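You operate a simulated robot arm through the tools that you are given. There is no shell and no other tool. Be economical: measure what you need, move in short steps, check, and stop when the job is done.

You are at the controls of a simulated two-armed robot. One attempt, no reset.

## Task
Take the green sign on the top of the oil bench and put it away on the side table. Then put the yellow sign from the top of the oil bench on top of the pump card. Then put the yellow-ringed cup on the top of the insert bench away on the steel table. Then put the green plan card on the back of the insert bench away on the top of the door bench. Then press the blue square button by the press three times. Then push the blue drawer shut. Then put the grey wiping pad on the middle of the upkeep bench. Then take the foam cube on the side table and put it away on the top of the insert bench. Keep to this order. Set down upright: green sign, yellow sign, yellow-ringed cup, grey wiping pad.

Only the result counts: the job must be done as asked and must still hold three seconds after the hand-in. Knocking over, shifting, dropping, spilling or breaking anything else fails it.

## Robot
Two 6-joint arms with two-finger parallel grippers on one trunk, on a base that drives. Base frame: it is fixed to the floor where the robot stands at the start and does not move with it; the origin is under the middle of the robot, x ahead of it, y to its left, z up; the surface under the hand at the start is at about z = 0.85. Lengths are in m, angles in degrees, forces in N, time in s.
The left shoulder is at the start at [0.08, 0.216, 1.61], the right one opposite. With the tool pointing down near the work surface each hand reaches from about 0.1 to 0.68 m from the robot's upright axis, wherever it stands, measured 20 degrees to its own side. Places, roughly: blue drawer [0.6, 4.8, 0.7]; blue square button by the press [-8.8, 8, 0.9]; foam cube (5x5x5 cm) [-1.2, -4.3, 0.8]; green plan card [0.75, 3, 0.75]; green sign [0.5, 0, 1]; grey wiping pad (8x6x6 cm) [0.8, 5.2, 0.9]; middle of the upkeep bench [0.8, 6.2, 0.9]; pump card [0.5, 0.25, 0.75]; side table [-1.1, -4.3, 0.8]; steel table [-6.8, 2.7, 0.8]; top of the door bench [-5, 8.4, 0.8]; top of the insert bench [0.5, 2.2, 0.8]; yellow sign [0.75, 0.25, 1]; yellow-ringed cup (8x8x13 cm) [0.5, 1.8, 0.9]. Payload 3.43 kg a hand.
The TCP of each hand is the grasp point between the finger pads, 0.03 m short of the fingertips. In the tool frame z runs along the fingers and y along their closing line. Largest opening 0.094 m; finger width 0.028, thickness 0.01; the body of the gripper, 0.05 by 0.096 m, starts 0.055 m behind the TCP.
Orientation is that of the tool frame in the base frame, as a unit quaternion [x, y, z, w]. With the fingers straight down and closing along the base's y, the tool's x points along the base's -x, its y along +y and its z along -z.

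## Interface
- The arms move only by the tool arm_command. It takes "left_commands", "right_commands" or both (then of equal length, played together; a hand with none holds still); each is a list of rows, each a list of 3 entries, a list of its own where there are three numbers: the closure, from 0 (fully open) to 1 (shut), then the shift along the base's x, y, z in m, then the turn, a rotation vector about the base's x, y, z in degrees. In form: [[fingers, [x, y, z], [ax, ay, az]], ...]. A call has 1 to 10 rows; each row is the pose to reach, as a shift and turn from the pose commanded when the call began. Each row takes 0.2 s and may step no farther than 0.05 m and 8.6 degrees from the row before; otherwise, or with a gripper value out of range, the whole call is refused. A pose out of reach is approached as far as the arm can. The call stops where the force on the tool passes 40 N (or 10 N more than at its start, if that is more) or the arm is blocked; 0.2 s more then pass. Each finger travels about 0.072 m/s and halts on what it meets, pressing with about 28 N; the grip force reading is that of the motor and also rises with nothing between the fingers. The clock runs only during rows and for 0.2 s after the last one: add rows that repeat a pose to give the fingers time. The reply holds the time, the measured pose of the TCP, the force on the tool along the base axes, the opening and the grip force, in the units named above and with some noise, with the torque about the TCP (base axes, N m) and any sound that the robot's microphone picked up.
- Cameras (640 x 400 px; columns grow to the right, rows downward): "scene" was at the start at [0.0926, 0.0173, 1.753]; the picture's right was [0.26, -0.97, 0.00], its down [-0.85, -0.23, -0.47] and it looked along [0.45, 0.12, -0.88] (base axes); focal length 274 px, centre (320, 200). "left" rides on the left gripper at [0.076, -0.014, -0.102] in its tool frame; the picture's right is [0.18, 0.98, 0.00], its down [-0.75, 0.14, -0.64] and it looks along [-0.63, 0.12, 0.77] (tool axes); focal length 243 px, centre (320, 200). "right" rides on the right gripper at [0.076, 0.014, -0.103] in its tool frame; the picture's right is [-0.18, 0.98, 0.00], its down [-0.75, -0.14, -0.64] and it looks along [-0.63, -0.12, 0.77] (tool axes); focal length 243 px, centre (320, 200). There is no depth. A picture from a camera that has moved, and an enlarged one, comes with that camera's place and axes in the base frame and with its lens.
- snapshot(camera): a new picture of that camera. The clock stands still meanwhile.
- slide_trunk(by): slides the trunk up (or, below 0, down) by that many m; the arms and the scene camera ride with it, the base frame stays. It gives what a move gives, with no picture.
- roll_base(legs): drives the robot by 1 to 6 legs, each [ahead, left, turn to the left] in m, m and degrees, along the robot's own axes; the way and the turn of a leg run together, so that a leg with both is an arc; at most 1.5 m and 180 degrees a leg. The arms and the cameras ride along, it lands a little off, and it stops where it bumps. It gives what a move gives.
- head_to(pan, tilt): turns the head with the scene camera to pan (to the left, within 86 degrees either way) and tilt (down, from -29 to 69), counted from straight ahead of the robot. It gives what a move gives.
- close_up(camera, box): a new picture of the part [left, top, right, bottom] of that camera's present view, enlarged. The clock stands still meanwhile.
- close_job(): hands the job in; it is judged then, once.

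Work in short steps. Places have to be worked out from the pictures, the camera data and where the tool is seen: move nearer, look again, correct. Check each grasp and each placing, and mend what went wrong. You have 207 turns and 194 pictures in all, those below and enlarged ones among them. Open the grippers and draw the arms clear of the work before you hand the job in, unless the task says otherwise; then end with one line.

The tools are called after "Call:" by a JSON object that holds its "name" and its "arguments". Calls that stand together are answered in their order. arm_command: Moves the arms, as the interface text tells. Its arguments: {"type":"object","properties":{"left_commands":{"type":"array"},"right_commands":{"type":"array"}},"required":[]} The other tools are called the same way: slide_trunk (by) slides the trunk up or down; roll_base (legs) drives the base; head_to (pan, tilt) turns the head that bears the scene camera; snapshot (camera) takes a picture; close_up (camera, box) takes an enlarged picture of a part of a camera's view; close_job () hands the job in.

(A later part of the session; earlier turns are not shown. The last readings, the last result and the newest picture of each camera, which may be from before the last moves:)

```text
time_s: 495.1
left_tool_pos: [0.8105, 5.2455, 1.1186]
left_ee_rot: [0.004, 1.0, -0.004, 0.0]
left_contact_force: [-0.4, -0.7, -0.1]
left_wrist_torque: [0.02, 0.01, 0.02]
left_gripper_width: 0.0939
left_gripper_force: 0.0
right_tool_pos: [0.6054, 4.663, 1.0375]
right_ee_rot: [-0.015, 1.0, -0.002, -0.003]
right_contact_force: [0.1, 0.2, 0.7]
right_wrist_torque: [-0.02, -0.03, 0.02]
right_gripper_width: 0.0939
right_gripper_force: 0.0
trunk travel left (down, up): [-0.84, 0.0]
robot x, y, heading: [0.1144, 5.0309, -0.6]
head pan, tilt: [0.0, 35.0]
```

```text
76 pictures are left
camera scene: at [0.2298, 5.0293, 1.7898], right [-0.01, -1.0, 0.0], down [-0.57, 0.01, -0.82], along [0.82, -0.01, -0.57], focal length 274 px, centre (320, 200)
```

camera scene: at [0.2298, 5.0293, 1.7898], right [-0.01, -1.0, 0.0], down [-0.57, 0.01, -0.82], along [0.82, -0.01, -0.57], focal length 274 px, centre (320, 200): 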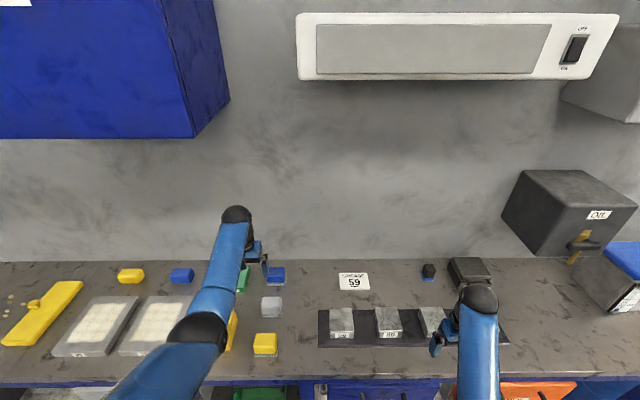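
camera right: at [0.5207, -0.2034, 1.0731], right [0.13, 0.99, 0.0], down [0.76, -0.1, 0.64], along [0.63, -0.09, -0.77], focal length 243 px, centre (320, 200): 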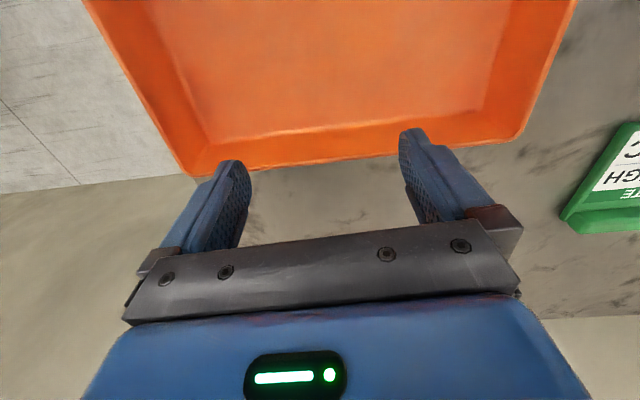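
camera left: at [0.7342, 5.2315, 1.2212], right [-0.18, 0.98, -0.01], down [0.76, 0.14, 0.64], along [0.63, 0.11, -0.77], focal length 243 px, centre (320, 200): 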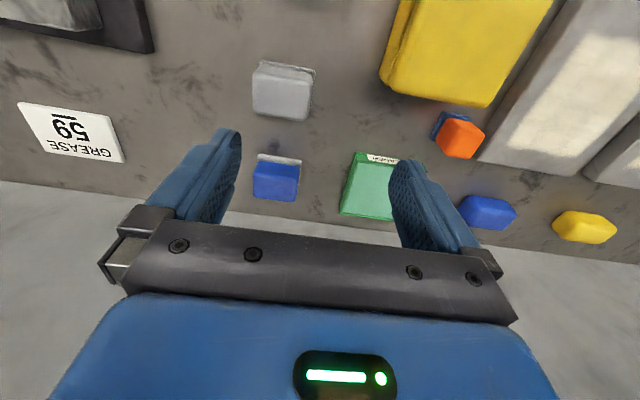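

Grey pad centre ≈(0.830, 5.199), ~8 cm in y and ~6 cm in x. I'll grip across the 6 cm: rotate the left hand 90°, and raise the right hand to clear when lowering.

Call:
{"name": "arm_command", "arguments": {"left_commands": [[0, [0.005, -0.01, 0], [0, 0, 8.5]], [0, [0.01, -0.02, 0], [0, 0, 17]], [0, [0.015, -0.03, 0], [0, 0, 25.5]], [0, [0.02, -0.046, 0], [0, 0, 34]], [0, [0.02, -0.046, 0], [0, 0, 42.5]], [0, [0.02, -0.046, 0], [0, 0, 51]], [0, [0.02, -0.046, 0], [0, 0, 59.5]], [0, [0.02, -0.046, 0], [0, 0, 68]], [0, [0.02, -0.046, 0], [0, 0, 76.5]], [0, [0.02, -0.046, 0], [0, 0, 85]]], "right_commands": [[0, [0.03, 0, 0.02], [0, 0, 0]], [0, [0.05, 0, 0.05], [0, 0, 0]], [0, [0.07, 0, 0.08], [0, 0, 0]], [0, [0.09, 0, 0.11], [0, 0, 0]], [0, [0.11, 0, 0.13], [0, 0, 0]], [0, [0.11, 0, 0.13], [0, 0, 0]], [0, [0.11, 0, 0.13], [0, 0, 0]], [0, [0.11, 0, 0.13], [0, 0, 0]], [0, [0.11, 0, 0.13], [0, 0, 0]], [0, [0.11, 0, 0.13], [0, 0, 0]]]}}

Call:
{"name": "slide_trunk", "arguments": {"by": -0.13}}

Call:
{"name": "snapshot", "arguments": {"camera": "left"}}

```text
time_s: 497.3
left_tool_pos: [0.8329, 5.1997, 1.1167]
left_ee_rot: [-0.674, 0.739, -0.003, 0.002]
left_contact_force: [-0.3, 0.4, 0.2]
left_wrist_torque: [-0.01, -0.01, -0.03]
left_gripper_width: 0.094
left_gripper_force: 0.1
right_tool_pos: [0.7329, 4.6596, 1.1478]
right_ee_rot: [-0.016, 1.0, -0.001, -0.003]
right_contact_force: [-0.1, 0.1, 1.2]
right_wrist_torque: [-0.01, -0.02, 0.01]
right_gripper_width: 0.0938
right_gripper_force: 0.1
right hand out of reach, approached as far as the arm can: row 3, 4, 5, 6, 7, 8, 9, 10
trunk travel left (down, up): [-0.84, 0.0]
robot x, y, heading: [0.1128, 5.0302, -0.7]
head pan, tilt: [0.0, 35.0]
```

```text
time_s: 498.8
left_tool_pos: [0.8312, 5.1993, 0.9867]
left_ee_rot: [-0.671, 0.741, -0.004, 0.003]
left_contact_force: [-0.2, 0.2, -0.5]
left_wrist_torque: [0.0, -0.02, -0.03]
left_gripper_width: 0.0939
left_gripper_force: 0.0
right_tool_pos: [0.7335, 4.66, 1.0178]
right_ee_rot: [-0.014, 1.0, -0.002, -0.003]
right_contact_force: [0.1, 0.2, 0.8]
right_wrist_torque: [-0.01, 0.01, -0.02]
right_gripper_width: 0.0939
right_gripper_force: 0.0
trunk travel left (down, up): [-0.71, 0.13]
robot x, y, heading: [0.1155, 5.0296, -0.5]
head pan, tilt: [0.0, 35.0]
```

```text
75 pictures are left
camera left: at [0.8383, 5.1209, 1.09], right [-1.0, -0.09, -0.01], down [-0.07, 0.77, 0.64], along [-0.05, 0.64, -0.77], focal length 243 px, centre (320, 200)
```

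left: 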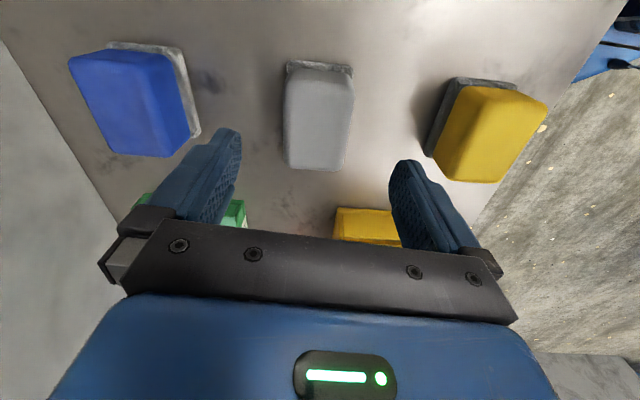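

Pad is centred at about (0.835, 5.19). For reach, move the base 6 cm closer while pulling the hand back equally.

Call:
{"name": "arm_command", "arguments": {"left_commands": [[0, [-0.028, -0.004, 0], [0, 0, 3]], [0, [-0.056, -0.008, 0], [0, 0, 5.5]]]}}

Call:
{"name": "roll_base", "arguments": {"legs": [[0.06, 0, 0]]}}

Call:
{"name": "slide_trunk", "arguments": {"by": -0.05}}

Call:
{"name": "snapshot", "arguments": {"camera": "left"}}

```text
time_s: 499.4
left_tool_pos: [0.7766, 5.1894, 0.9866]
left_ee_rot: [-0.707, 0.707, -0.005, 0.004]
left_contact_force: [0.4, 0.2, -0.1]
left_wrist_torque: [-0.04, -0.02, 0.02]
left_gripper_width: 0.094
left_gripper_force: 0.1
right_tool_pos: [0.732, 4.6599, 1.0187]
right_ee_rot: [-0.015, 1.0, -0.003, -0.003]
right_contact_force: [0.3, 0.0, -0.2]
right_wrist_torque: [0.0, 0.01, 0.0]
right_gripper_width: 0.0942
right_gripper_force: 0.1
trunk travel left (down, up): [-0.71, 0.13]
robot x, y, heading: [0.117, 5.0307, -0.7]
head pan, tilt: [0.0, 35.0]
```

```text
time_s: 500.4
left_tool_pos: [0.8307, 5.1893, 0.9929]
left_ee_rot: [-0.707, 0.707, -0.007, 0.006]
left_contact_force: [-0.4, -0.4, -0.2]
left_wrist_torque: [-0.01, -0.04, 0.03]
left_gripper_width: 0.0941
left_gripper_force: 0.1
right_tool_pos: [0.785, 4.6599, 1.0242]
right_ee_rot: [-0.014, 1.0, -0.003, 0.001]
right_contact_force: [-0.7, 0.1, 1.0]
right_wrist_torque: [0.03, -0.06, 0.0]
right_gripper_width: 0.094
right_gripper_force: 0.1
trunk travel left (down, up): [-0.71, 0.13]
robot x, y, heading: [0.1761, 5.0278, -0.5]
head pan, tilt: [0.0, 35.0]
```

```text
time_s: 501.3
left_tool_pos: [0.8397, 5.1902, 0.9351]
left_ee_rot: [-0.707, 0.707, -0.004, 0.002]
left_contact_force: [0.9, -0.2, -0.4]
left_wrist_torque: [-0.01, -0.01, 0.02]
left_gripper_width: 0.0939
left_gripper_force: 0.0
right_tool_pos: [0.7959, 4.6601, 0.967]
right_ee_rot: [-0.015, 1.0, -0.002, -0.003]
right_contact_force: [0.3, 0.2, 0.7]
right_wrist_torque: [-0.02, 0.04, -0.01]
right_gripper_width: 0.0943
right_gripper_force: 0.0
trunk travel left (down, up): [-0.66, 0.18]
robot x, y, heading: [0.173, 5.0315, -0.6]
head pan, tilt: [0.0, 35.0]
```

```text
74 pictures are left
camera left: at [0.8542, 5.113, 1.0376], right [-0.98, -0.18, -0.01], down [-0.15, 0.76, 0.64], along [-0.11, 0.63, -0.77], focal length 243 px, centre (320, 200)
```

left: 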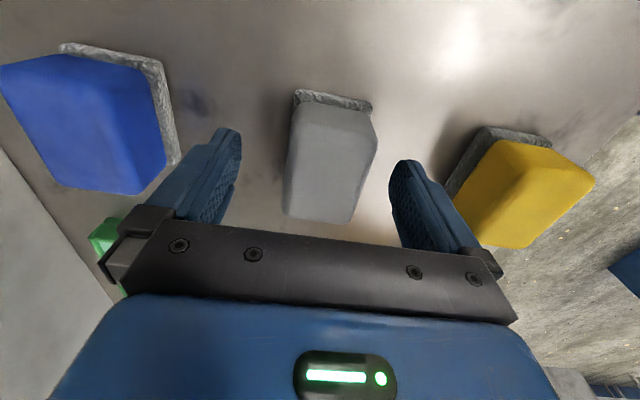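

Call:
{"name": "arm_command", "arguments": {"left_commands": [[0, [-0.006, 0, -0.025], [0, 0, 0]], [0, [-0.006, 0, -0.048], [0, 0, 0]], [0.3, [-0.006, 0, -0.048], [0, 0, 0]], [0.6, [-0.006, 0, -0.048], [0, 0, 0]], [0.6, [-0.006, 0, -0.048], [0, 0, 0]]]}}

Call:
{"name": "snapshot", "arguments": {"camera": "left"}}

```text
time_s: 502.5
left_tool_pos: [0.8332, 5.1906, 0.8902]
left_ee_rot: [0.707, -0.707, 0.005, -0.004]
left_contact_force: [-6.8, -0.5, 9.4]
left_wrist_torque: [0.06, 0.54, 0.05]
left_gripper_width: 0.0551
left_gripper_force: 28.1
right_tool_pos: [0.7917, 4.6577, 0.9692]
right_ee_rot: [-0.016, 1.0, -0.002, -0.001]
right_contact_force: [-0.6, -0.3, 0.3]
right_wrist_torque: [-0.03, 0.0, 0.0]
right_gripper_width: 0.0941
right_gripper_force: 0.1
trunk travel left (down, up): [-0.66, 0.18]
robot x, y, heading: [0.1704, 5.0279, -0.6]
head pan, tilt: [0.0, 35.0]
```

```text
73 pictures are left
camera left: at [0.8468, 5.1141, 0.9932], right [-0.98, -0.18, -0.01], down [-0.15, 0.75, 0.64], along [-0.11, 0.63, -0.77], focal length 243 px, centre (320, 200)
```

left: 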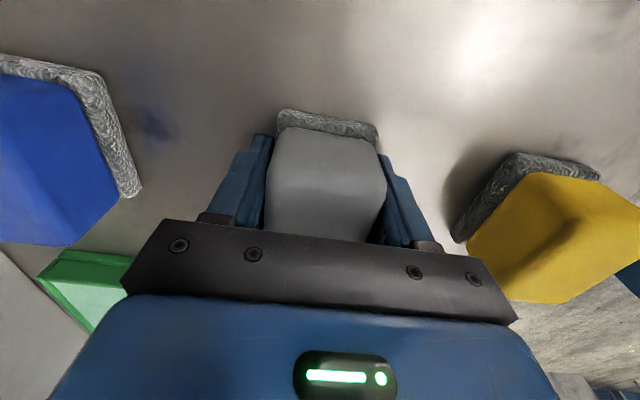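

Gripped at 5.5 cm. Lift.

Call:
{"name": "arm_command", "arguments": {"left_commands": [[0.7, [0, 0, 0.03], [0, 0, 0]], [0.7, [0, 0, 0.07], [0, 0, 0]]]}}

Call:
{"name": "slide_trunk", "arguments": {"by": 0.18}}

Call:
{"name": "snapshot", "arguments": {"camera": "left"}}

```text
time_s: 503.1
left_tool_pos: [0.8334, 5.1887, 0.9613]
left_ee_rot: [-0.707, 0.707, -0.004, 0.002]
left_contact_force: [-0.1, 0.7, -1.1]
left_wrist_torque: [-0.03, 0.01, 0.0]
left_gripper_width: 0.0548
left_gripper_force: 27.7
right_tool_pos: [0.7927, 4.6591, 0.9683]
right_ee_rot: [-0.015, 1.0, -0.003, -0.003]
right_contact_force: [0.7, -0.2, 0.7]
right_wrist_torque: [0.01, 0.02, 0.01]
right_gripper_width: 0.0939
right_gripper_force: 0.1
trunk travel left (down, up): [-0.66, 0.18]
robot x, y, heading: [0.1761, 5.0323, -0.6]
head pan, tilt: [0.0, 35.0]
```

```text
time_s: 505.1
left_tool_pos: [0.8341, 5.1896, 1.1421]
left_ee_rot: [-0.707, 0.707, -0.004, 0.003]
left_contact_force: [0.3, -0.4, -1.3]
left_wrist_torque: [0.01, 0.01, 0.01]
left_gripper_width: 0.0547
left_gripper_force: 28.0
right_tool_pos: [0.7951, 4.6593, 1.1481]
right_ee_rot: [-0.015, 1.0, -0.002, -0.003]
right_contact_force: [-0.5, -0.7, -0.2]
right_wrist_torque: [-0.02, -0.06, 0.0]
right_gripper_width: 0.0939
right_gripper_force: 0.1
trunk travel left (down, up): [-0.84, 0.0]
robot x, y, heading: [0.1734, 5.0295, -0.5]
head pan, tilt: [0.0, 35.0]
```

```text
72 pictures are left
camera left: at [0.8477, 5.1118, 1.2437], right [-0.98, -0.18, -0.01], down [-0.15, 0.76, 0.64], along [-0.11, 0.63, -0.77], focal length 243 px, centre (320, 200)
```

left: 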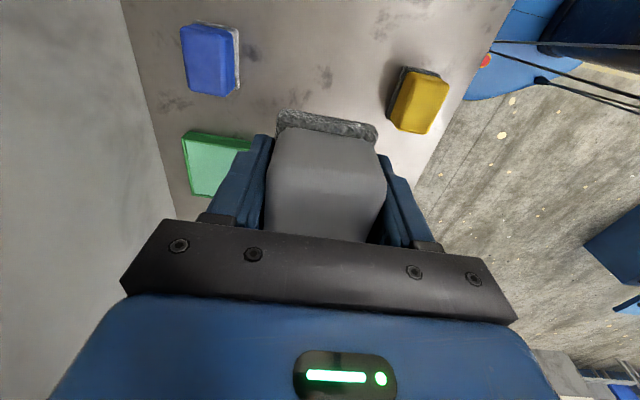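

Pad held level. Back off, slide left to the bench middle and look.

Call:
{"name": "roll_base", "arguments": {"legs": [[-0.45, 0, 0], [0, 1.0, 0]]}}

Call:
{"name": "head_to", "arguments": {"pan": 5, "tilt": 40}}

Call:
{"name": "snapshot", "arguments": {"camera": "scene"}}

```text
time_s: 512.6
left_tool_pos: [0.4334, 6.1534, 1.1409]
left_ee_rot: [-0.689, 0.725, -0.004, 0.003]
left_contact_force: [-0.1, 0.2, -0.7]
left_wrist_torque: [0.04, -0.03, -0.01]
left_gripper_width: 0.055
left_gripper_force: 28.0
right_tool_pos: [0.3651, 5.6256, 1.1473]
right_ee_rot: [0.011, 1.0, -0.001, -0.003]
right_contact_force: [-0.2, 0.4, 0.9]
right_wrist_torque: [0.0, -0.02, -0.03]
right_gripper_width: 0.0941
right_gripper_force: 0.1
trunk travel left (down, up): [-0.84, 0.0]
robot x, y, heading: [-0.2344, 6.0305, -3.4]
head pan, tilt: [0.0, 35.0]
```

```text
time_s: 513.3
left_tool_pos: [0.4337, 6.152, 1.1412]
left_ee_rot: [-0.689, 0.725, -0.004, 0.002]
left_contact_force: [-0.2, -0.5, -0.2]
left_wrist_torque: [-0.01, -0.02, 0.02]
left_gripper_width: 0.0546
left_gripper_force: 28.0
right_tool_pos: [0.3663, 5.6251, 1.1473]
right_ee_rot: [0.011, 1.0, -0.001, -0.003]
right_contact_force: [0.3, 0.6, 0.6]
right_wrist_torque: [0.04, 0.02, 0.01]
right_gripper_width: 0.0941
right_gripper_force: 0.1
trunk travel left (down, up): [-0.84, 0.0]
robot x, y, heading: [-0.2317, 6.0319, -3.5]
head pan, tilt: [5.0, 40.0]
```

```text
71 pictures are left
camera scene: at [-0.1175, 6.0287, 1.782], right [0.02, -1.0, 0.0], down [-0.64, -0.01, -0.77], along [0.77, 0.02, -0.64], focal length 274 px, centre (320, 200)
```

scene: 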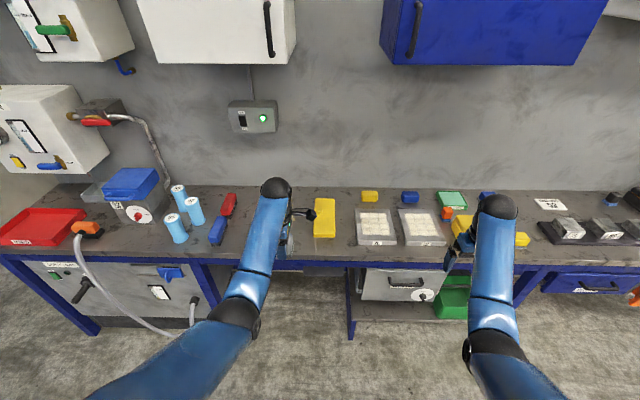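

Call:
{"name": "roll_base", "arguments": {"legs": [[0, 0.0, 3.5]]}}

Call:
{"name": "arm_command", "arguments": {"left_commands": [[0.7, [0, 0.045, 0], [0, 0, 0]], [0.7, [0, 0.09, 0], [0, 0, 0]], [0.7, [0, 0.135, 0], [0, 0, 0]], [0.7, [0, 0.18, 0], [0, 0, 0]], [0.7, [0, 0.22, 0], [0, 0, 0]]]}}

Call:
{"name": "close_up", "arguments": {"camera": "scene", "box": [160, 170, 380, 280]}}

```text
time_s: 514.1
left_tool_pos: [0.4242, 6.1924, 1.141]
left_ee_rot: [0.71, -0.704, 0.003, -0.002]
left_contact_force: [-0.3, 0.1, -1.2]
left_wrist_torque: [0.02, 0.01, 0.03]
left_gripper_width: 0.0549
left_gripper_force: 28.2
right_tool_pos: [0.3895, 5.6622, 1.1465]
right_ee_rot: [-0.02, 1.0, -0.001, -0.002]
right_contact_force: [-0.4, -0.1, -0.6]
right_wrist_torque: [0.03, 0.0, 0.01]
right_gripper_width: 0.094
right_gripper_force: 0.0
trunk travel left (down, up): [-0.84, 0.0]
robot x, y, heading: [-0.2339, 6.0279, -0.2]
head pan, tilt: [5.0, 40.0]
```

```text
time_s: 515.3
left_tool_pos: [0.4243, 6.4159, 1.1375]
left_ee_rot: [0.71, -0.705, 0.005, -0.002]
left_contact_force: [0.1, 0.4, -1.1]
left_wrist_torque: [0.0, -0.01, -0.02]
left_gripper_width: 0.0546
left_gripper_force: 27.8
right_tool_pos: [0.3899, 5.6656, 1.1486]
right_ee_rot: [-0.019, 1.0, -0.002, -0.003]
right_contact_force: [0.0, -0.2, 0.4]
right_wrist_torque: [0.03, -0.03, 0.01]
right_gripper_width: 0.0938
right_gripper_force: 0.0
trunk travel left (down, up): [-0.84, 0.0]
robot x, y, heading: [-0.2315, 6.0266, -0.1]
head pan, tilt: [5.0, 40.0]
```

```text
2.91 times, centred on (270, 225) of scene
camera zoom: at [-0.1177, 6.0398, 1.7819], right [0.09, -1.0, 0.0], down [-0.64, -0.06, -0.77], along [0.76, 0.06, -0.64], focal length 797 px, centre (466, 127)
```

zoom: 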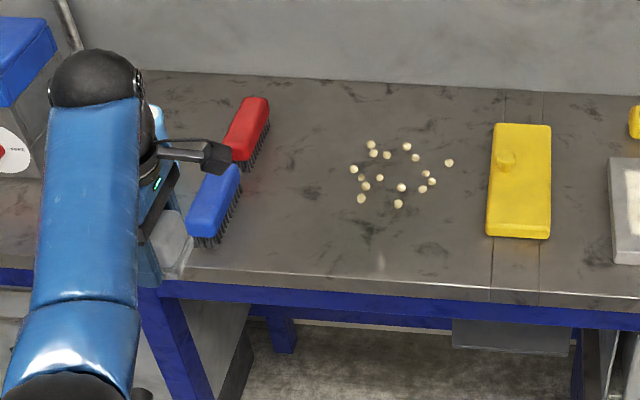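

Crumbs occupy x≈0.78–0.91, y≈6.14–6.31 at the middle. The clear spot just in front, (0.745, 6.17), is well within the middle area. Bring the hand in and drive up.

Call:
{"name": "arm_command", "arguments": {"left_commands": [[0.7, [-0.01, -0.04, -0.015], [0, 0, 0]], [0.7, [-0.03, -0.08, -0.03], [0, 0, 0]], [0.7, [-0.05, -0.115, -0.045], [0, 0, 0]], [0.7, [-0.07, -0.15, -0.06], [0, 0, 0]], [0.7, [-0.085, -0.185, -0.075], [0, 0, 0]]]}}

Call:
{"name": "roll_base", "arguments": {"legs": [[0.41, -0.055, 0]]}}

Call:
{"name": "snapshot", "arguments": {"camera": "left"}}

Call:
{"name": "snapshot", "arguments": {"camera": "scene"}}

```text
time_s: 516.5
left_tool_pos: [0.3387, 6.2263, 1.0678]
left_ee_rot: [0.711, -0.703, 0.003, -0.003]
left_contact_force: [-0.5, -0.1, -0.2]
left_wrist_torque: [-0.02, 0.01, -0.02]
left_gripper_width: 0.0548
left_gripper_force: 28.1
right_tool_pos: [0.3875, 5.6628, 1.1481]
right_ee_rot: [-0.019, 1.0, -0.003, -0.003]
right_contact_force: [0.0, -0.1, -0.5]
right_wrist_torque: [0.01, -0.01, -0.03]
right_gripper_width: 0.0942
right_gripper_force: 0.1
trunk travel left (down, up): [-0.84, 0.0]
robot x, y, heading: [-0.234, 6.0298, -0.4]
head pan, tilt: [5.0, 40.0]
```

```text
time_s: 519.1
left_tool_pos: [0.7487, 6.1758, 1.0696]
left_ee_rot: [0.713, -0.702, 0.005, -0.002]
left_contact_force: [0.5, 0.8, -0.5]
left_wrist_torque: [0.01, 0.0, -0.02]
left_gripper_width: 0.0549
left_gripper_force: 27.9
right_tool_pos: [0.8009, 5.6143, 1.1495]
right_ee_rot: [-0.023, 1.0, -0.003, -0.002]
right_contact_force: [0.0, -0.1, 0.8]
right_wrist_torque: [0.02, -0.02, 0.01]
right_gripper_width: 0.0941
right_gripper_force: 0.0
trunk travel left (down, up): [-0.84, 0.0]
robot x, y, heading: [0.1772, 5.9764, 0.2]
head pan, tilt: [5.0, 40.0]
```

```text
69 pictures are left
camera left: at [0.763, 6.1, 1.1721], right [-0.98, -0.2, -0.01], down [-0.16, 0.75, 0.64], along [-0.12, 0.63, -0.77], focal length 243 px, centre (320, 200)
```

left: 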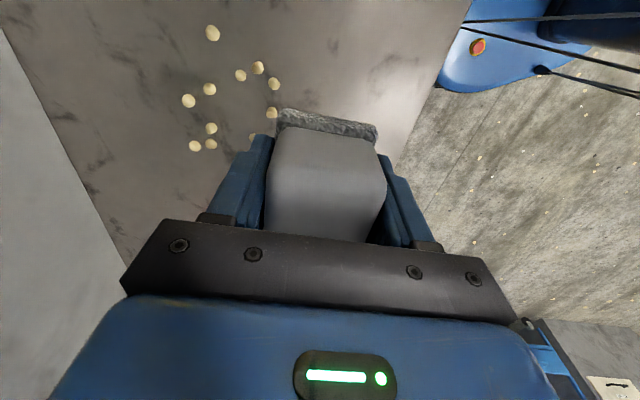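

```text
68 pictures are left
camera scene: at [0.2903, 5.9835, 1.7824], right [0.09, -1.0, 0.0], down [-0.64, -0.06, -0.77], along [0.76, 0.07, -0.64], focal length 274 px, centre (320, 200)
```

scene: 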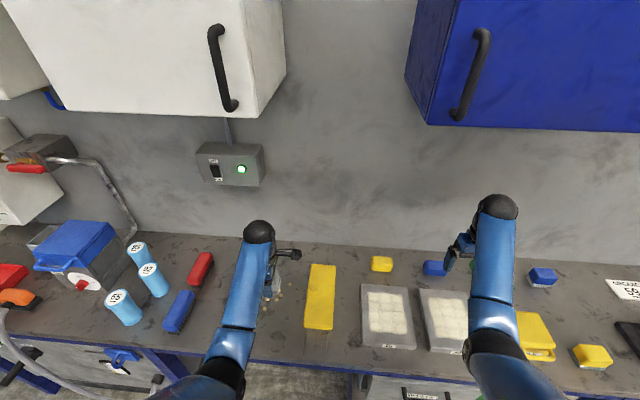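

Nearest crumbs are at x≈0.805, y 6.19–6.23. Shift the pad 2 cm toward the front to x≈0.728 and lower.

Call:
{"name": "arm_command", "arguments": {"left_commands": [[0.7, [-0.01, -0.005, -0.02], [0, 0, -1]], [0.7, [-0.021, -0.01, -0.05], [0, 0, -1]], [0.7, [-0.021, -0.01, -0.09], [0, 0, -1]], [0.7, [-0.021, -0.01, -0.12], [0, 0, -1]], [0.7, [-0.021, -0.01, -0.15], [0, 0, -1]]]}}

Call:
{"name": "snapshot", "arguments": {"camera": "left"}}

```text
time_s: 520.3
left_tool_pos: [0.7321, 6.1654, 0.9183]
left_ee_rot: [-0.706, 0.708, -0.004, 0.003]
left_contact_force: [0.0, 0.1, -0.5]
left_wrist_torque: [0.02, -0.02, 0.03]
left_gripper_width: 0.0549
left_gripper_force: 27.8
right_tool_pos: [0.8025, 5.613, 1.1488]
right_ee_rot: [-0.022, 1.0, -0.002, -0.002]
right_contact_force: [-0.5, -0.2, -0.1]
right_wrist_torque: [-0.01, 0.03, 0.01]
right_gripper_width: 0.0938
right_gripper_force: 0.1
trunk travel left (down, up): [-0.84, 0.0]
robot x, y, heading: [0.1782, 5.9724, 0.3]
head pan, tilt: [5.0, 40.0]
```

```text
67 pictures are left
camera left: at [0.7446, 6.089, 1.021], right [-0.98, -0.18, -0.01], down [-0.15, 0.76, 0.64], along [-0.11, 0.63, -0.77], focal length 243 px, centre (320, 200)
```

left: 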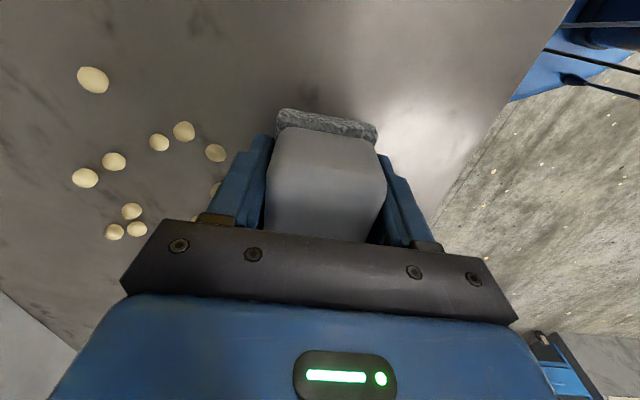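

Crumbs are clear of the pad and fingers. Lower to contact.

Call:
{"name": "arm_command", "arguments": {"left_commands": [[0.7, [0, 0, -0.015], [0, 0, 0]], [0.7, [0, 0, -0.022], [0, 0, 0]], [0.7, [0, 0, -0.027], [0, 0, 0]], [0.7, [0, 0, -0.031], [0, 0, 0]]]}}

```text
time_s: 521.3
left_tool_pos: [0.7303, 6.1653, 0.89]
left_ee_rot: [-0.706, 0.708, -0.006, 0.006]
left_contact_force: [-0.5, 0.9, 21.7]
left_wrist_torque: [0.13, 0.63, -0.03]
left_gripper_width: 0.0545
left_gripper_force: 28.4
right_tool_pos: [0.8013, 5.6127, 1.1491]
right_ee_rot: [-0.022, 1.0, -0.002, -0.002]
right_contact_force: [-0.8, -0.1, -0.1]
right_wrist_torque: [-0.04, 0.01, 0.0]
right_gripper_width: 0.0941
right_gripper_force: 0.0
trunk travel left (down, up): [-0.84, 0.0]
robot x, y, heading: [0.1783, 5.9742, 0.5]
head pan, tilt: [5.0, 40.0]
```

Contact. Ease, open moderately, and lift.

Call:
{"name": "arm_command", "arguments": {"left_commands": [[0.7, [0, 0, 0.003], [0, 0, 0]], [0.35, [0, 0, 0.003], [0, 0, 0]], [0.25, [0, 0, 0.003], [0, 0, 0]], [0.25, [0, 0, 0.003], [0, 0, 0]], [0.25, [0, 0, 0.04], [0, 0, 0]], [0.25, [0, 0, 0.08], [0, 0, 0]], [0.25, [0, 0, 0.12], [0, 0, 0]], [0.25, [0, 0, 0.16], [0, 0, 0]]]}}

Call:
{"name": "snapshot", "arguments": {"camera": "left"}}

```text
time_s: 523.1
left_tool_pos: [0.7303, 6.166, 1.0451]
left_ee_rot: [-0.706, 0.708, -0.004, 0.003]
left_contact_force: [-0.4, -0.2, 0.9]
left_wrist_torque: [0.02, 0.01, -0.03]
left_gripper_width: 0.0706
left_gripper_force: 0.0
right_tool_pos: [0.8031, 5.6128, 1.149]
right_ee_rot: [-0.022, 1.0, -0.002, -0.002]
right_contact_force: [-1.0, 0.0, -1.3]
right_wrist_torque: [0.03, 0.02, 0.02]
right_gripper_width: 0.0941
right_gripper_force: 0.1
trunk travel left (down, up): [-0.84, 0.0]
robot x, y, heading: [0.1814, 5.9707, 0.2]
head pan, tilt: [5.0, 40.0]
```

```text
66 pictures are left
camera left: at [0.7437, 6.0897, 1.1473], right [-0.98, -0.18, -0.01], down [-0.14, 0.76, 0.64], along [-0.11, 0.63, -0.77], focal length 243 px, centre (320, 200)
```

left: 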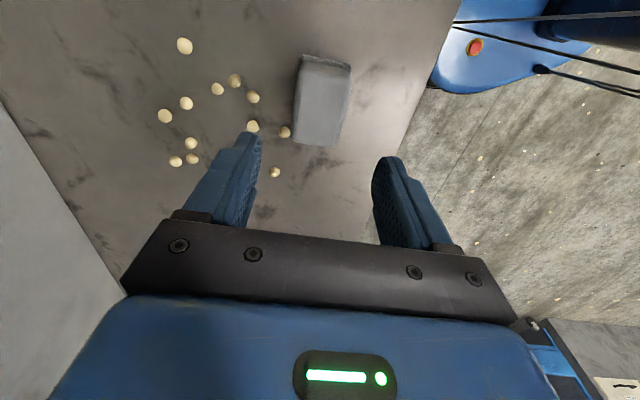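

Pad set down upright at the middle. Now back off and drive along the benches toward the side table for the foam cube.

Call:
{"name": "roll_base", "arguments": {"legs": [[-0.84, 0, 0], [0, -1.5, 0], [0, -1.5, 0]]}}

Call:
{"name": "head_to", "arguments": {"pan": 30, "tilt": 35}}

Call:
{"name": "snapshot", "arguments": {"camera": "scene"}}

```text
time_s: 541.7
left_tool_pos: [-0.1537, 3.1755, 1.0439]
left_ee_rot: [-0.702, 0.712, -0.005, 0.002]
left_contact_force: [0.1, -0.1, 0.4]
left_wrist_torque: [-0.02, 0.03, 0.0]
left_gripper_width: 0.0705
left_gripper_force: 0.1
right_tool_pos: [-0.0882, 2.6217, 1.1473]
right_ee_rot: [-0.015, 1.0, -0.003, -0.002]
right_contact_force: [-0.3, 0.1, -0.2]
right_wrist_torque: [0.01, -0.01, 0.0]
right_gripper_width: 0.0941
right_gripper_force: 0.1
trunk travel left (down, up): [-0.84, 0.0]
robot x, y, heading: [-0.708, 2.9887, -0.6]
head pan, tilt: [5.0, 40.0]
```

```text
time_s: 542.5
left_tool_pos: [-0.1552, 3.175, 1.0436]
left_ee_rot: [-0.702, 0.712, -0.005, 0.002]
left_contact_force: [-0.3, 0.2, -0.2]
left_wrist_torque: [-0.04, -0.01, -0.02]
left_gripper_width: 0.0704
left_gripper_force: 0.1
right_tool_pos: [-0.088, 2.621, 1.1479]
right_ee_rot: [-0.016, 1.0, -0.002, -0.004]
right_contact_force: [-0.3, -0.8, 0.1]
right_wrist_torque: [-0.02, -0.03, -0.01]
right_gripper_width: 0.0942
right_gripper_force: 0.1
trunk travel left (down, up): [-0.84, 0.0]
robot x, y, heading: [-0.7077, 2.9908, -0.5]
head pan, tilt: [30.0, 35.0]
```

```text
65 pictures are left
camera scene: at [-0.6006, 3.0329, 1.7896], right [0.49, -0.87, 0.0], down [-0.5, -0.28, -0.82], along [0.71, 0.4, -0.57], focal length 274 px, centre (320, 200)
```

scene: 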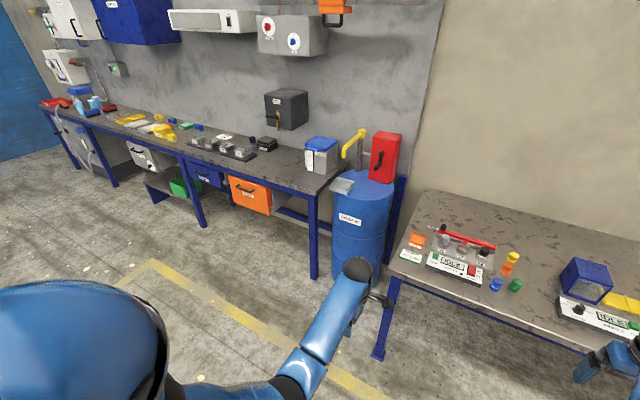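

Drawer is shut. Continue south to the side table.

Call:
{"name": "roll_base", "arguments": {"legs": [[0, -1.5, 0], [0, -1.5, 0], [-1.12, 0, 0.6]]}}

Call:
{"name": "roll_base", "arguments": {"legs": [[0, -1.5, 0], [0, -1.5, 0], [0, -1.15, 0]]}}

Call:
{"name": "head_to", "arguments": {"pan": 0, "tilt": 50}}

Call:
{"name": "snapshot", "arguments": {"camera": "scene"}}

```text
time_s: 562.4
left_tool_pos: [-1.3544, 0.1686, 1.0433]
left_ee_rot: [-0.705, 0.709, -0.003, 0.002]
left_contact_force: [0.5, -0.9, 0.6]
left_wrist_torque: [0.0, 0.0, 0.0]
left_gripper_width: 0.0704
left_gripper_force: 0.0
right_tool_pos: [-1.2837, -0.3847, 1.1477]
right_ee_rot: [-0.019, 1.0, -0.002, -0.004]
right_contact_force: [0.6, 0.1, 0.5]
right_wrist_torque: [-0.01, 0.01, -0.02]
right_gripper_width: 0.094
right_gripper_force: 0.1
trunk travel left (down, up): [-0.84, 0.0]
robot x, y, heading: [-1.9045, -0.0204, -0.1]
head pan, tilt: [30.0, 35.0]
```

```text
time_s: 582.1
left_tool_pos: [-1.3034, -3.8714, 1.0438]
left_ee_rot: [0.739, -0.673, 0.004, -0.003]
left_contact_force: [0.6, 1.2, -0.7]
left_wrist_torque: [0.01, -0.03, 0.01]
left_gripper_width: 0.0706
left_gripper_force: 0.1
right_tool_pos: [-1.1791, -4.4153, 1.1484]
right_ee_rot: [-0.07, 0.998, -0.003, -0.003]
right_contact_force: [0.0, 0.3, 0.2]
right_wrist_torque: [-0.04, 0.0, -0.01]
right_gripper_width: 0.0941
right_gripper_force: 0.1
trunk travel left (down, up): [-0.84, 0.0]
robot x, y, heading: [-1.8392, -4.1185, 5.6]
head pan, tilt: [30.0, 35.0]
```

```text
time_s: 583.1
left_tool_pos: [-1.3031, -3.8721, 1.0433]
left_ee_rot: [0.739, -0.673, 0.003, -0.002]
left_contact_force: [-0.1, 0.3, 0.0]
left_wrist_torque: [-0.01, -0.03, -0.01]
left_gripper_width: 0.0704
left_gripper_force: 0.0
right_tool_pos: [-1.1777, -4.4164, 1.1477]
right_ee_rot: [-0.07, 0.998, -0.002, -0.003]
right_contact_force: [0.0, -0.3, -0.4]
right_wrist_torque: [0.04, 0.03, 0.02]
right_gripper_width: 0.0938
right_gripper_force: 0.0
trunk travel left (down, up): [-0.84, 0.0]
robot x, y, heading: [-1.8353, -4.1173, 6.0]
head pan, tilt: [0.0, 50.0]
```

```text
64 pictures are left
camera scene: at [-1.7274, -4.1052, 1.7679], right [0.1, -0.99, 0.0], down [-0.76, -0.08, -0.64], along [0.64, 0.06, -0.77], focal length 274 px, centre (320, 200)
```

scene: 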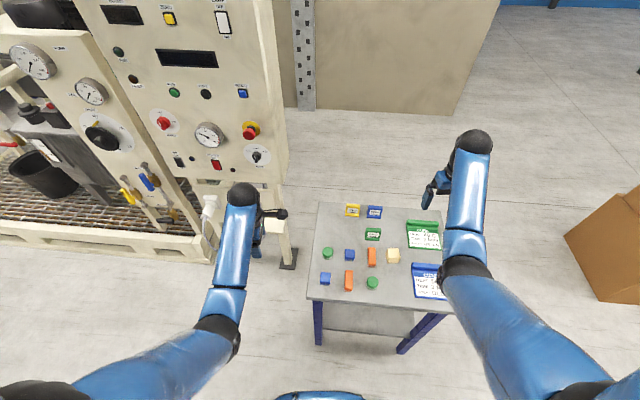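

Green sign still stands; the foam cube is at about (−1.194, −4.332). Straighten heading and come in as close as before; use the right hand.

Call:
{"name": "roll_base", "arguments": {"legs": [[0, 0, -6], [0.09, -0.11, 0]]}}

Call:
{"name": "arm_command", "arguments": {"right_commands": [[0, [-0.02, 0.02, -0.03], [0, 0, -4]], [0, [-0.04, 0.04, -0.05], [0, 0, -4]], [0, [-0.06, 0.07, -0.07], [0, 0, -4]]]}}

Call:
{"name": "snapshot", "arguments": {"camera": "right"}}

```text
time_s: 584.9
left_tool_pos: [-1.1969, -4.0382, 1.0444]
left_ee_rot: [-0.702, 0.713, -0.006, 0.003]
left_contact_force: [-0.4, 0.6, 0.2]
left_wrist_torque: [-0.03, -0.01, 0.01]
left_gripper_width: 0.0706
left_gripper_force: 0.2
right_tool_pos: [-1.131, -4.5928, 1.1507]
right_ee_rot: [-0.016, 1.0, -0.003, -0.002]
right_contact_force: [-0.3, 0.6, 0.2]
right_wrist_torque: [0.0, -0.03, -0.02]
right_gripper_width: 0.094
right_gripper_force: 0.1
trunk travel left (down, up): [-0.84, 0.0]
robot x, y, heading: [-1.7477, -4.2257, -0.4]
head pan, tilt: [0.0, 50.0]
```

```text
time_s: 585.7
left_tool_pos: [-1.1943, -4.0409, 1.045]
left_ee_rot: [-0.701, 0.713, -0.004, 0.003]
left_contact_force: [-0.6, -0.2, 0.5]
left_wrist_torque: [-0.01, -0.01, 0.0]
left_gripper_width: 0.0705
left_gripper_force: 0.0
right_tool_pos: [-1.1872, -4.5248, 1.0801]
right_ee_rot: [0.02, 1.0, -0.003, -0.002]
right_contact_force: [-0.5, -0.2, -0.3]
right_wrist_torque: [-0.02, -0.02, 0.02]
right_gripper_width: 0.0937
right_gripper_force: 0.1
trunk travel left (down, up): [-0.84, 0.0]
robot x, y, heading: [-1.7507, -4.2284, -0.5]
head pan, tilt: [0.0, 50.0]
```

```text
63 pictures are left
camera right: at [-1.2618, -4.5069, 1.1825], right [0.22, 0.97, -0.01], down [0.75, -0.17, 0.64], along [0.62, -0.15, -0.77], focal length 243 px, centre (320, 200)
```

right: 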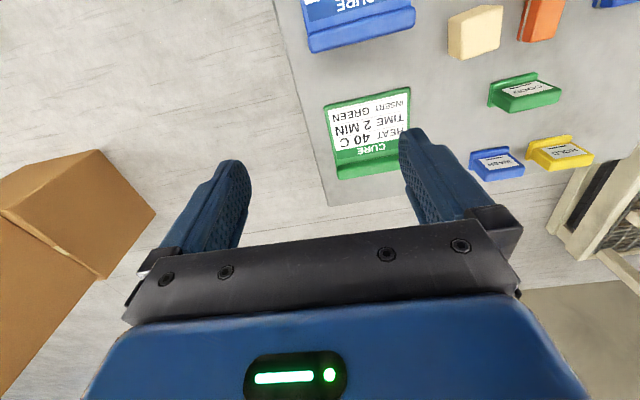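

Call:
{"name": "arm_command", "arguments": {"right_commands": [[0, [0, 0.045, -0.01], [0, 0, 1]], [0, [0, 0.09, -0.02], [0, 0, 2]], [0, [0, 0.135, -0.03], [0, 0, 3]], [0, [-0.01, 0.175, -0.05], [0, 0, 3]], [0, [-0.01, 0.187, -0.09], [0, 0, 3]], [0, [-0.01, 0.187, -0.12], [0, 0, 3]]]}}

Call:
{"name": "snapshot", "arguments": {"camera": "right"}}

Call:
{"name": "close_up", "arguments": {"camera": "scene", "box": [280, 180, 480, 320]}}

```text
time_s: 587.1
left_tool_pos: [-1.1933, -4.0418, 1.0441]
left_ee_rot: [-0.701, 0.713, -0.003, 0.002]
left_contact_force: [-0.4, 0.2, 0.0]
left_wrist_torque: [0.03, 0.02, 0.01]
left_gripper_width: 0.0705
left_gripper_force: 0.0
right_tool_pos: [-1.1992, -4.3363, 0.9576]
right_ee_rot: [-0.007, 1.0, -0.001, -0.002]
right_contact_force: [0.4, -0.7, -0.1]
right_wrist_torque: [0.0, -0.03, -0.02]
right_gripper_width: 0.0938
right_gripper_force: 0.0
trunk travel left (down, up): [-0.84, 0.0]
robot x, y, heading: [-1.7492, -4.2262, -0.5]
head pan, tilt: [0.0, 50.0]
```

```text
62 pictures are left
camera right: at [-1.2741, -4.3231, 1.0594], right [0.17, 0.99, 0.0], down [0.76, -0.13, 0.64], along [0.63, -0.11, -0.77], focal length 243 px, centre (320, 200)
```

right: 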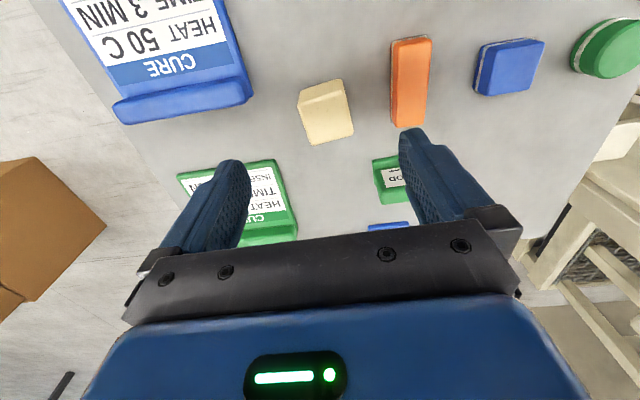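

```text
2.86 times, centred on (380, 250) of scene
camera zoom: at [-1.6398, -4.2271, 1.7678], right [-0.01, -1.0, 0.0], down [-0.77, 0.01, -0.64], along [0.64, -0.01, -0.77], focal length 783 px, centre (149, 57)
```

zoom: 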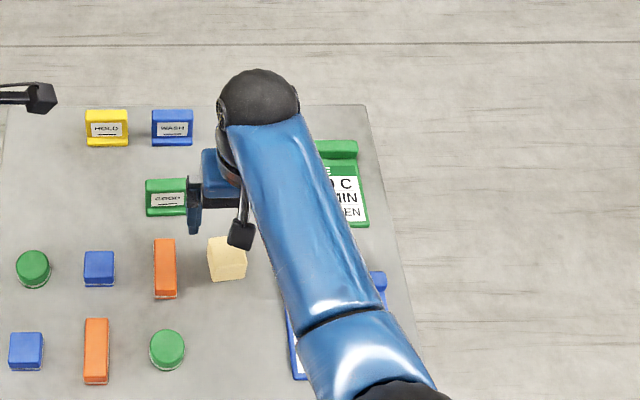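

Cube centred at (−1.199, −4.332). Lower the trunk 6 cm for reach, then descend with fingers partly closed.

Call:
{"name": "slide_trunk", "arguments": {"by": -0.06}}

Call:
{"name": "arm_command", "arguments": {"right_commands": [[0.2, [0, 0.004, 0], [0, 0, 0]], [0.2, [0, 0.004, -0.02], [0, 0, 0]], [0.2, [0, 0.004, -0.04], [0, 0, 0]], [0.2, [0, 0.004, -0.058], [0, 0, 0]]]}}

Call:
{"name": "snapshot", "arguments": {"camera": "right"}}

```text
time_s: 588.1
left_tool_pos: [-1.1949, -4.0408, 0.9841]
left_ee_rot: [-0.702, 0.713, -0.004, 0.003]
left_contact_force: [0.9, -0.6, -0.2]
left_wrist_torque: [-0.01, 0.02, -0.01]
left_gripper_width: 0.0704
left_gripper_force: 0.0
right_tool_pos: [-1.1994, -4.3366, 0.8985]
right_ee_rot: [-0.006, 1.0, -0.002, -0.003]
right_contact_force: [-0.5, -0.6, 0.2]
right_wrist_torque: [-0.01, 0.02, -0.02]
right_gripper_width: 0.094
right_gripper_force: 0.2
trunk travel left (down, up): [-0.78, 0.06]
robot x, y, heading: [-1.7505, -4.2304, -0.8]
head pan, tilt: [0.0, 50.0]
```

```text
time_s: 589.1
left_tool_pos: [-1.1938, -4.0401, 0.9839]
left_ee_rot: [-0.702, 0.712, -0.004, 0.002]
left_contact_force: [-0.7, 0.5, -0.5]
left_wrist_torque: [0.0, 0.01, -0.04]
left_gripper_width: 0.0706
left_gripper_force: 0.0
right_tool_pos: [-1.2, -4.332, 0.8402]
right_ee_rot: [-0.007, 1.0, -0.002, -0.002]
right_contact_force: [-0.4, -0.2, 0.8]
right_wrist_torque: [0.0, 0.01, 0.0]
right_gripper_width: 0.0749
right_gripper_force: 0.3
trunk travel left (down, up): [-0.78, 0.06]
robot x, y, heading: [-1.7438, -4.2278, -0.6]
head pan, tilt: [0.0, 50.0]
```

```text
60 pictures are left
camera right: at [-1.2751, -4.3192, 0.9425], right [0.17, 0.99, -0.01], down [0.76, -0.13, 0.64], along [0.63, -0.11, -0.77], focal length 243 px, centre (320, 200)
```

right: 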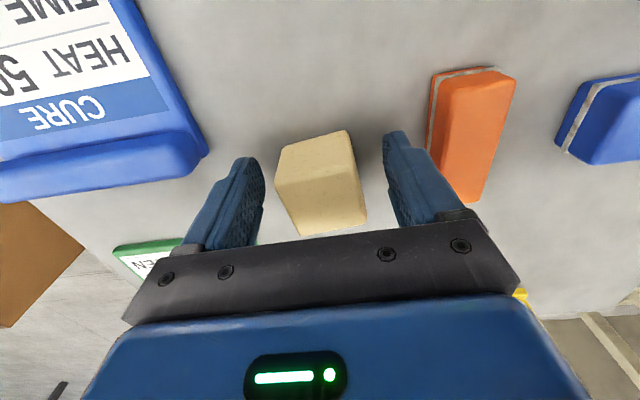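

Call:
{"name": "arm_command", "arguments": {"right_commands": [[0.35, [0, 0, 0], [0, 0, 0]], [0.5, [0, 0, 0], [0, 0, 0]], [0.56, [0, 0, 0], [0, 0, 0]], [0.56, [0, 0, 0], [0, 0, 0]]]}}

Call:
{"name": "arm_command", "arguments": {"right_commands": [[0.56, [0, 0, 0.02], [0, 0, 0]], [0.56, [0, 0, 0.06], [0, 0, 0]], [0.56, [0, 0, 0.1], [0, 0, 0]]]}}

Call:
{"name": "snapshot", "arguments": {"camera": "right"}}

```text
time_s: 590.1
left_tool_pos: [-1.1939, -4.0405, 0.9841]
left_ee_rot: [-0.702, 0.712, -0.003, 0.002]
left_contact_force: [-0.7, -0.5, -0.1]
left_wrist_torque: [0.0, -0.01, -0.01]
left_gripper_width: 0.0705
left_gripper_force: 0.1
right_tool_pos: [-1.1998, -4.333, 0.8413]
right_ee_rot: [-0.007, 1.0, -0.002, -0.003]
right_contact_force: [-0.9, -0.4, 2.8]
right_wrist_torque: [0.02, -0.02, 0.02]
right_gripper_width: 0.0476
right_gripper_force: 28.7
trunk travel left (down, up): [-0.78, 0.06]
robot x, y, heading: [-1.7506, -4.2284, -0.8]
head pan, tilt: [0.0, 50.0]
```

```text
time_s: 590.9
left_tool_pos: [-1.1935, -4.0412, 0.9842]
left_ee_rot: [-0.701, 0.713, -0.003, 0.002]
left_contact_force: [-0.7, 0.1, 0.2]
left_wrist_torque: [-0.01, -0.03, -0.03]
left_gripper_width: 0.0707
left_gripper_force: 0.1
right_tool_pos: [-1.1974, -4.3316, 0.9413]
right_ee_rot: [-0.007, 1.0, -0.003, -0.005]
right_contact_force: [-0.1, -0.7, -0.6]
right_wrist_torque: [0.0, -0.01, -0.01]
right_gripper_width: 0.0475
right_gripper_force: 27.7
trunk travel left (down, up): [-0.78, 0.06]
robot x, y, heading: [-1.7457, -4.2264, -0.5]
head pan, tilt: [0.0, 50.0]
```

```text
59 pictures are left
camera right: at [-1.2729, -4.3182, 1.0427], right [0.17, 0.99, -0.01], down [0.76, -0.13, 0.64], along [0.63, -0.11, -0.77], focal length 243 px, centre (320, 200)
```

right: 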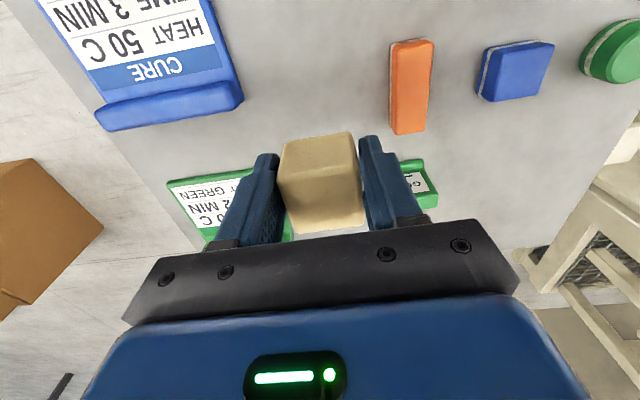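

Cube held. Raise, back out, and drive north to the insert bench.

Call:
{"name": "slide_trunk", "arguments": {"by": 0.06}}

Call:
{"name": "roll_base", "arguments": {"legs": [[-0.14, 0, 0.5], [0, 1.5, 0], [0, 1.5, 0], [0, 1.1, 0]]}}

Call:
{"name": "roll_base", "arguments": {"legs": [[1.15, 0, 0], [0, 1.5, 0], [0, 0.7, 0]]}}

Call:
{"name": "head_to", "arguments": {"pan": 0, "tilt": 40}}

Call:
{"name": "snapshot", "arguments": {"camera": "scene"}}

```text
time_s: 591.9
left_tool_pos: [-1.1937, -4.0418, 1.0448]
left_ee_rot: [-0.702, 0.712, -0.003, 0.002]
left_contact_force: [-0.1, 0.5, 0.4]
left_wrist_torque: [0.03, -0.02, 0.0]
left_gripper_width: 0.0707
left_gripper_force: 0.0
right_tool_pos: [-1.1987, -4.3323, 1.0004]
right_ee_rot: [-0.007, 1.0, -0.002, -0.003]
right_contact_force: [0.2, -0.3, -0.2]
right_wrist_torque: [0.05, 0.01, 0.0]
right_gripper_width: 0.0475
right_gripper_force: 27.8
trunk travel left (down, up): [-0.84, 0.0]
robot x, y, heading: [-1.747, -4.2256, -0.8]
head pan, tilt: [0.0, 50.0]
```

```text
time_s: 612.3
left_tool_pos: [-1.3001, 0.0074, 1.0448]
left_ee_rot: [-0.706, 0.708, -0.004, 0.002]
left_contact_force: [0.5, -0.7, 0.1]
left_wrist_torque: [0.03, -0.02, 0.03]
left_gripper_width: 0.0702
left_gripper_force: 0.1
right_tool_pos: [-1.3001, -0.2837, 1.0008]
right_ee_rot: [-0.015, 1.0, -0.002, -0.003]
right_contact_force: [0.0, -0.8, -0.4]
right_wrist_torque: [0.0, -0.01, 0.04]
right_gripper_width: 0.0475
right_gripper_force: 27.7
trunk travel left (down, up): [-0.84, 0.0]
robot x, y, heading: [-1.8498, -0.1872, 0.5]
head pan, tilt: [0.0, 50.0]
```

```text
time_s: 628.8
left_tool_pos: [-0.1327, 2.2497, 1.044]
left_ee_rot: [-0.702, 0.712, -0.003, 0.003]
left_contact_force: [0.4, 0.5, 0.5]
left_wrist_torque: [0.0, 0.01, -0.01]
left_gripper_width: 0.0706
left_gripper_force: 0.1
right_tool_pos: [-0.1364, 1.958, 1.0]
right_ee_rot: [-0.008, 1.0, -0.002, -0.002]
right_contact_force: [-0.1, -0.3, -0.6]
right_wrist_torque: [0.0, -0.01, 0.02]
right_gripper_width: 0.0474
right_gripper_force: 28.0
trunk travel left (down, up): [-0.84, 0.0]
robot x, y, heading: [-0.6888, 2.0636, -0.6]
head pan, tilt: [0.0, 50.0]
```

```text
time_s: 629.5
left_tool_pos: [-0.1345, 2.2507, 1.0453]
left_ee_rot: [-0.702, 0.712, -0.004, 0.002]
left_contact_force: [-0.2, -0.2, -0.5]
left_wrist_torque: [0.0, 0.01, 0.02]
left_gripper_width: 0.0704
left_gripper_force: 0.1
right_tool_pos: [-0.1367, 1.9591, 1.001]
right_ee_rot: [-0.008, 1.0, -0.002, -0.003]
right_contact_force: [0.8, -0.2, -0.8]
right_wrist_torque: [0.01, 0.02, 0.02]
right_gripper_width: 0.0473
right_gripper_force: 27.7
trunk travel left (down, up): [-0.84, 0.0]
robot x, y, heading: [-0.6896, 2.0617, -0.2]
head pan, tilt: [0.0, 40.0]
```

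```text
58 pictures are left
camera scene: at [-0.5723, 2.0632, 1.782], right [-0.01, -1.0, 0.0], down [-0.64, 0.01, -0.77], along [0.77, -0.01, -0.64], focal length 274 px, centre (320, 200)
```

scene: 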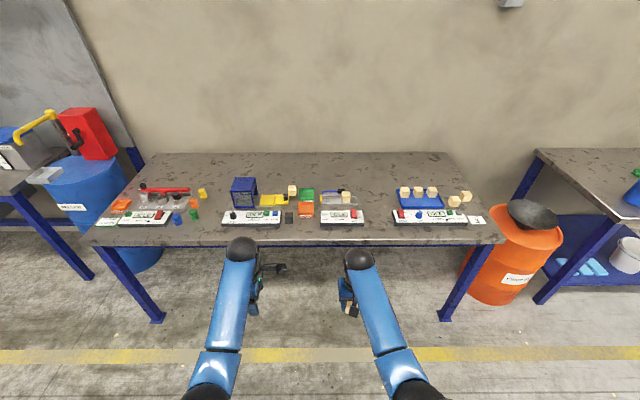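

Call:
{"name": "close_up", "arguments": {"camera": "scene", "box": [210, 150, 500, 260]}}

```text
2.21 times, centred on (355, 205) of scene
camera zoom: at [-0.5723, 2.0632, 1.782], right [-0.01, -1.0, 0.0], down [-0.64, 0.01, -0.77], along [0.77, -0.01, -0.64], focal length 605 px, centre (243, 189)
```

zoom: 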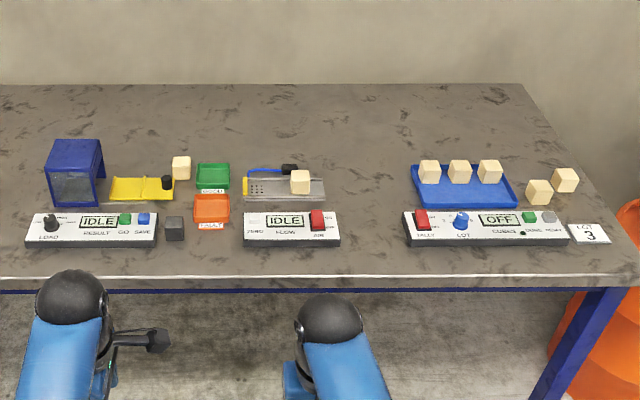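

I'll set the cube on the free spot where the cup stood, around (0.52, 1.757). Drive up.

Call:
{"name": "roll_base", "arguments": {"legs": [[0.3, -0.2, 0], [0.36, 0, 0]]}}

Call:
{"name": "slide_trunk", "arguments": {"by": -0.06}}

Call:
{"name": "snapshot", "arguments": {"camera": "right"}}

Call:
{"name": "snapshot", "arguments": {"camera": "scene"}}

```text
time_s: 633.7
left_tool_pos: [0.5085, 2.0462, 1.0449]
left_ee_rot: [-0.7, 0.714, -0.005, 0.002]
left_contact_force: [0.4, 0.2, -0.5]
left_wrist_torque: [0.01, 0.0, 0.01]
left_gripper_width: 0.0703
left_gripper_force: 0.0
right_tool_pos: [0.5026, 1.7561, 1.0015]
right_ee_rot: [-0.005, 1.0, -0.002, -0.002]
right_contact_force: [0.1, 0.2, -0.1]
right_wrist_torque: [-0.01, -0.02, 0.01]
right_gripper_width: 0.0477
right_gripper_force: 27.9
trunk travel left (down, up): [-0.84, 0.0]
robot x, y, heading: [-0.0443, 1.8616, -0.5]
head pan, tilt: [0.0, 40.0]
```

```text
time_s: 634.7
left_tool_pos: [0.511, 2.0468, 0.985]
left_ee_rot: [-0.7, 0.714, -0.004, 0.002]
left_contact_force: [0.0, -0.5, -0.1]
left_wrist_torque: [0.01, 0.0, 0.02]
left_gripper_width: 0.0705
left_gripper_force: 0.0
right_tool_pos: [0.5069, 1.7556, 0.9401]
right_ee_rot: [-0.006, 1.0, -0.002, -0.003]
right_contact_force: [-0.4, -0.2, 0.0]
right_wrist_torque: [0.02, 0.01, 0.0]
right_gripper_width: 0.0475
right_gripper_force: 28.8
trunk travel left (down, up): [-0.78, 0.06]
robot x, y, heading: [-0.0466, 1.8626, -0.5]
head pan, tilt: [0.0, 40.0]
```

```text
56 pictures are left
camera right: at [0.4317, 1.7695, 1.0421], right [0.17, 0.98, -0.01], down [0.76, -0.13, 0.64], along [0.63, -0.11, -0.77], focal length 243 px, centre (320, 200)
```

right: 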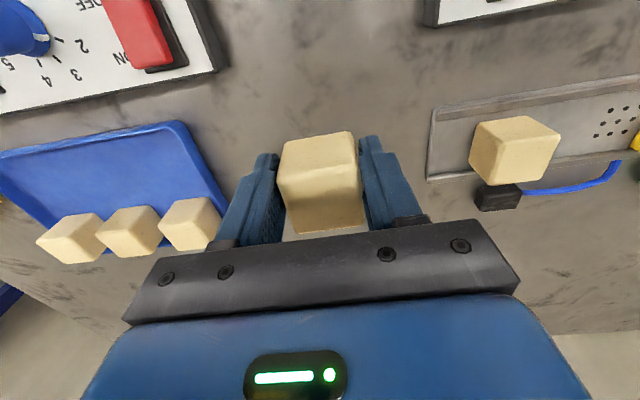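

```text
55 pictures are left
camera scene: at [0.0722, 1.8623, 1.722], right [-0.01, -1.0, 0.0], down [-0.64, 0.01, -0.77], along [0.77, -0.01, -0.64], focal length 274 px, centre (320, 200)
```

scene: 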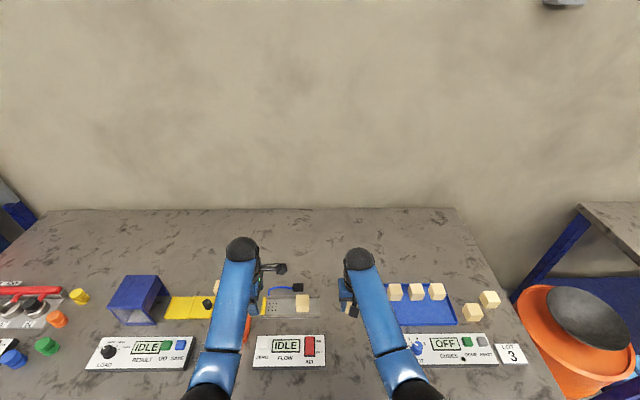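

Free below. Descend to just above the bench, then to contact.

Call:
{"name": "arm_command", "arguments": {"right_commands": [[0.56, [0, 0, -0.03], [0, 0, 0]], [0.56, [0, 0, -0.06], [0, 0, 0]], [0.56, [0, 0, -0.07], [0, 0, 0]], [0.56, [0, 0, -0.075], [0, 0, 0]], [0.56, [0, 0, -0.079], [0, 0, 0]]]}}

```text
time_s: 635.9
left_tool_pos: [0.5106, 2.0467, 0.9855]
left_ee_rot: [-0.7, 0.714, -0.004, 0.002]
left_contact_force: [-0.2, -0.2, -0.1]
left_wrist_torque: [0.0, 0.0, -0.01]
left_gripper_width: 0.0705
left_gripper_force: 0.0
right_tool_pos: [0.5069, 1.7553, 0.8605]
right_ee_rot: [-0.006, 1.0, -0.002, -0.004]
right_contact_force: [0.7, 0.2, -0.5]
right_wrist_torque: [0.01, -0.01, 0.01]
right_gripper_width: 0.0476
right_gripper_force: 28.0
trunk travel left (down, up): [-0.78, 0.06]
robot x, y, heading: [-0.0487, 1.8641, -0.6]
head pan, tilt: [0.0, 40.0]
```

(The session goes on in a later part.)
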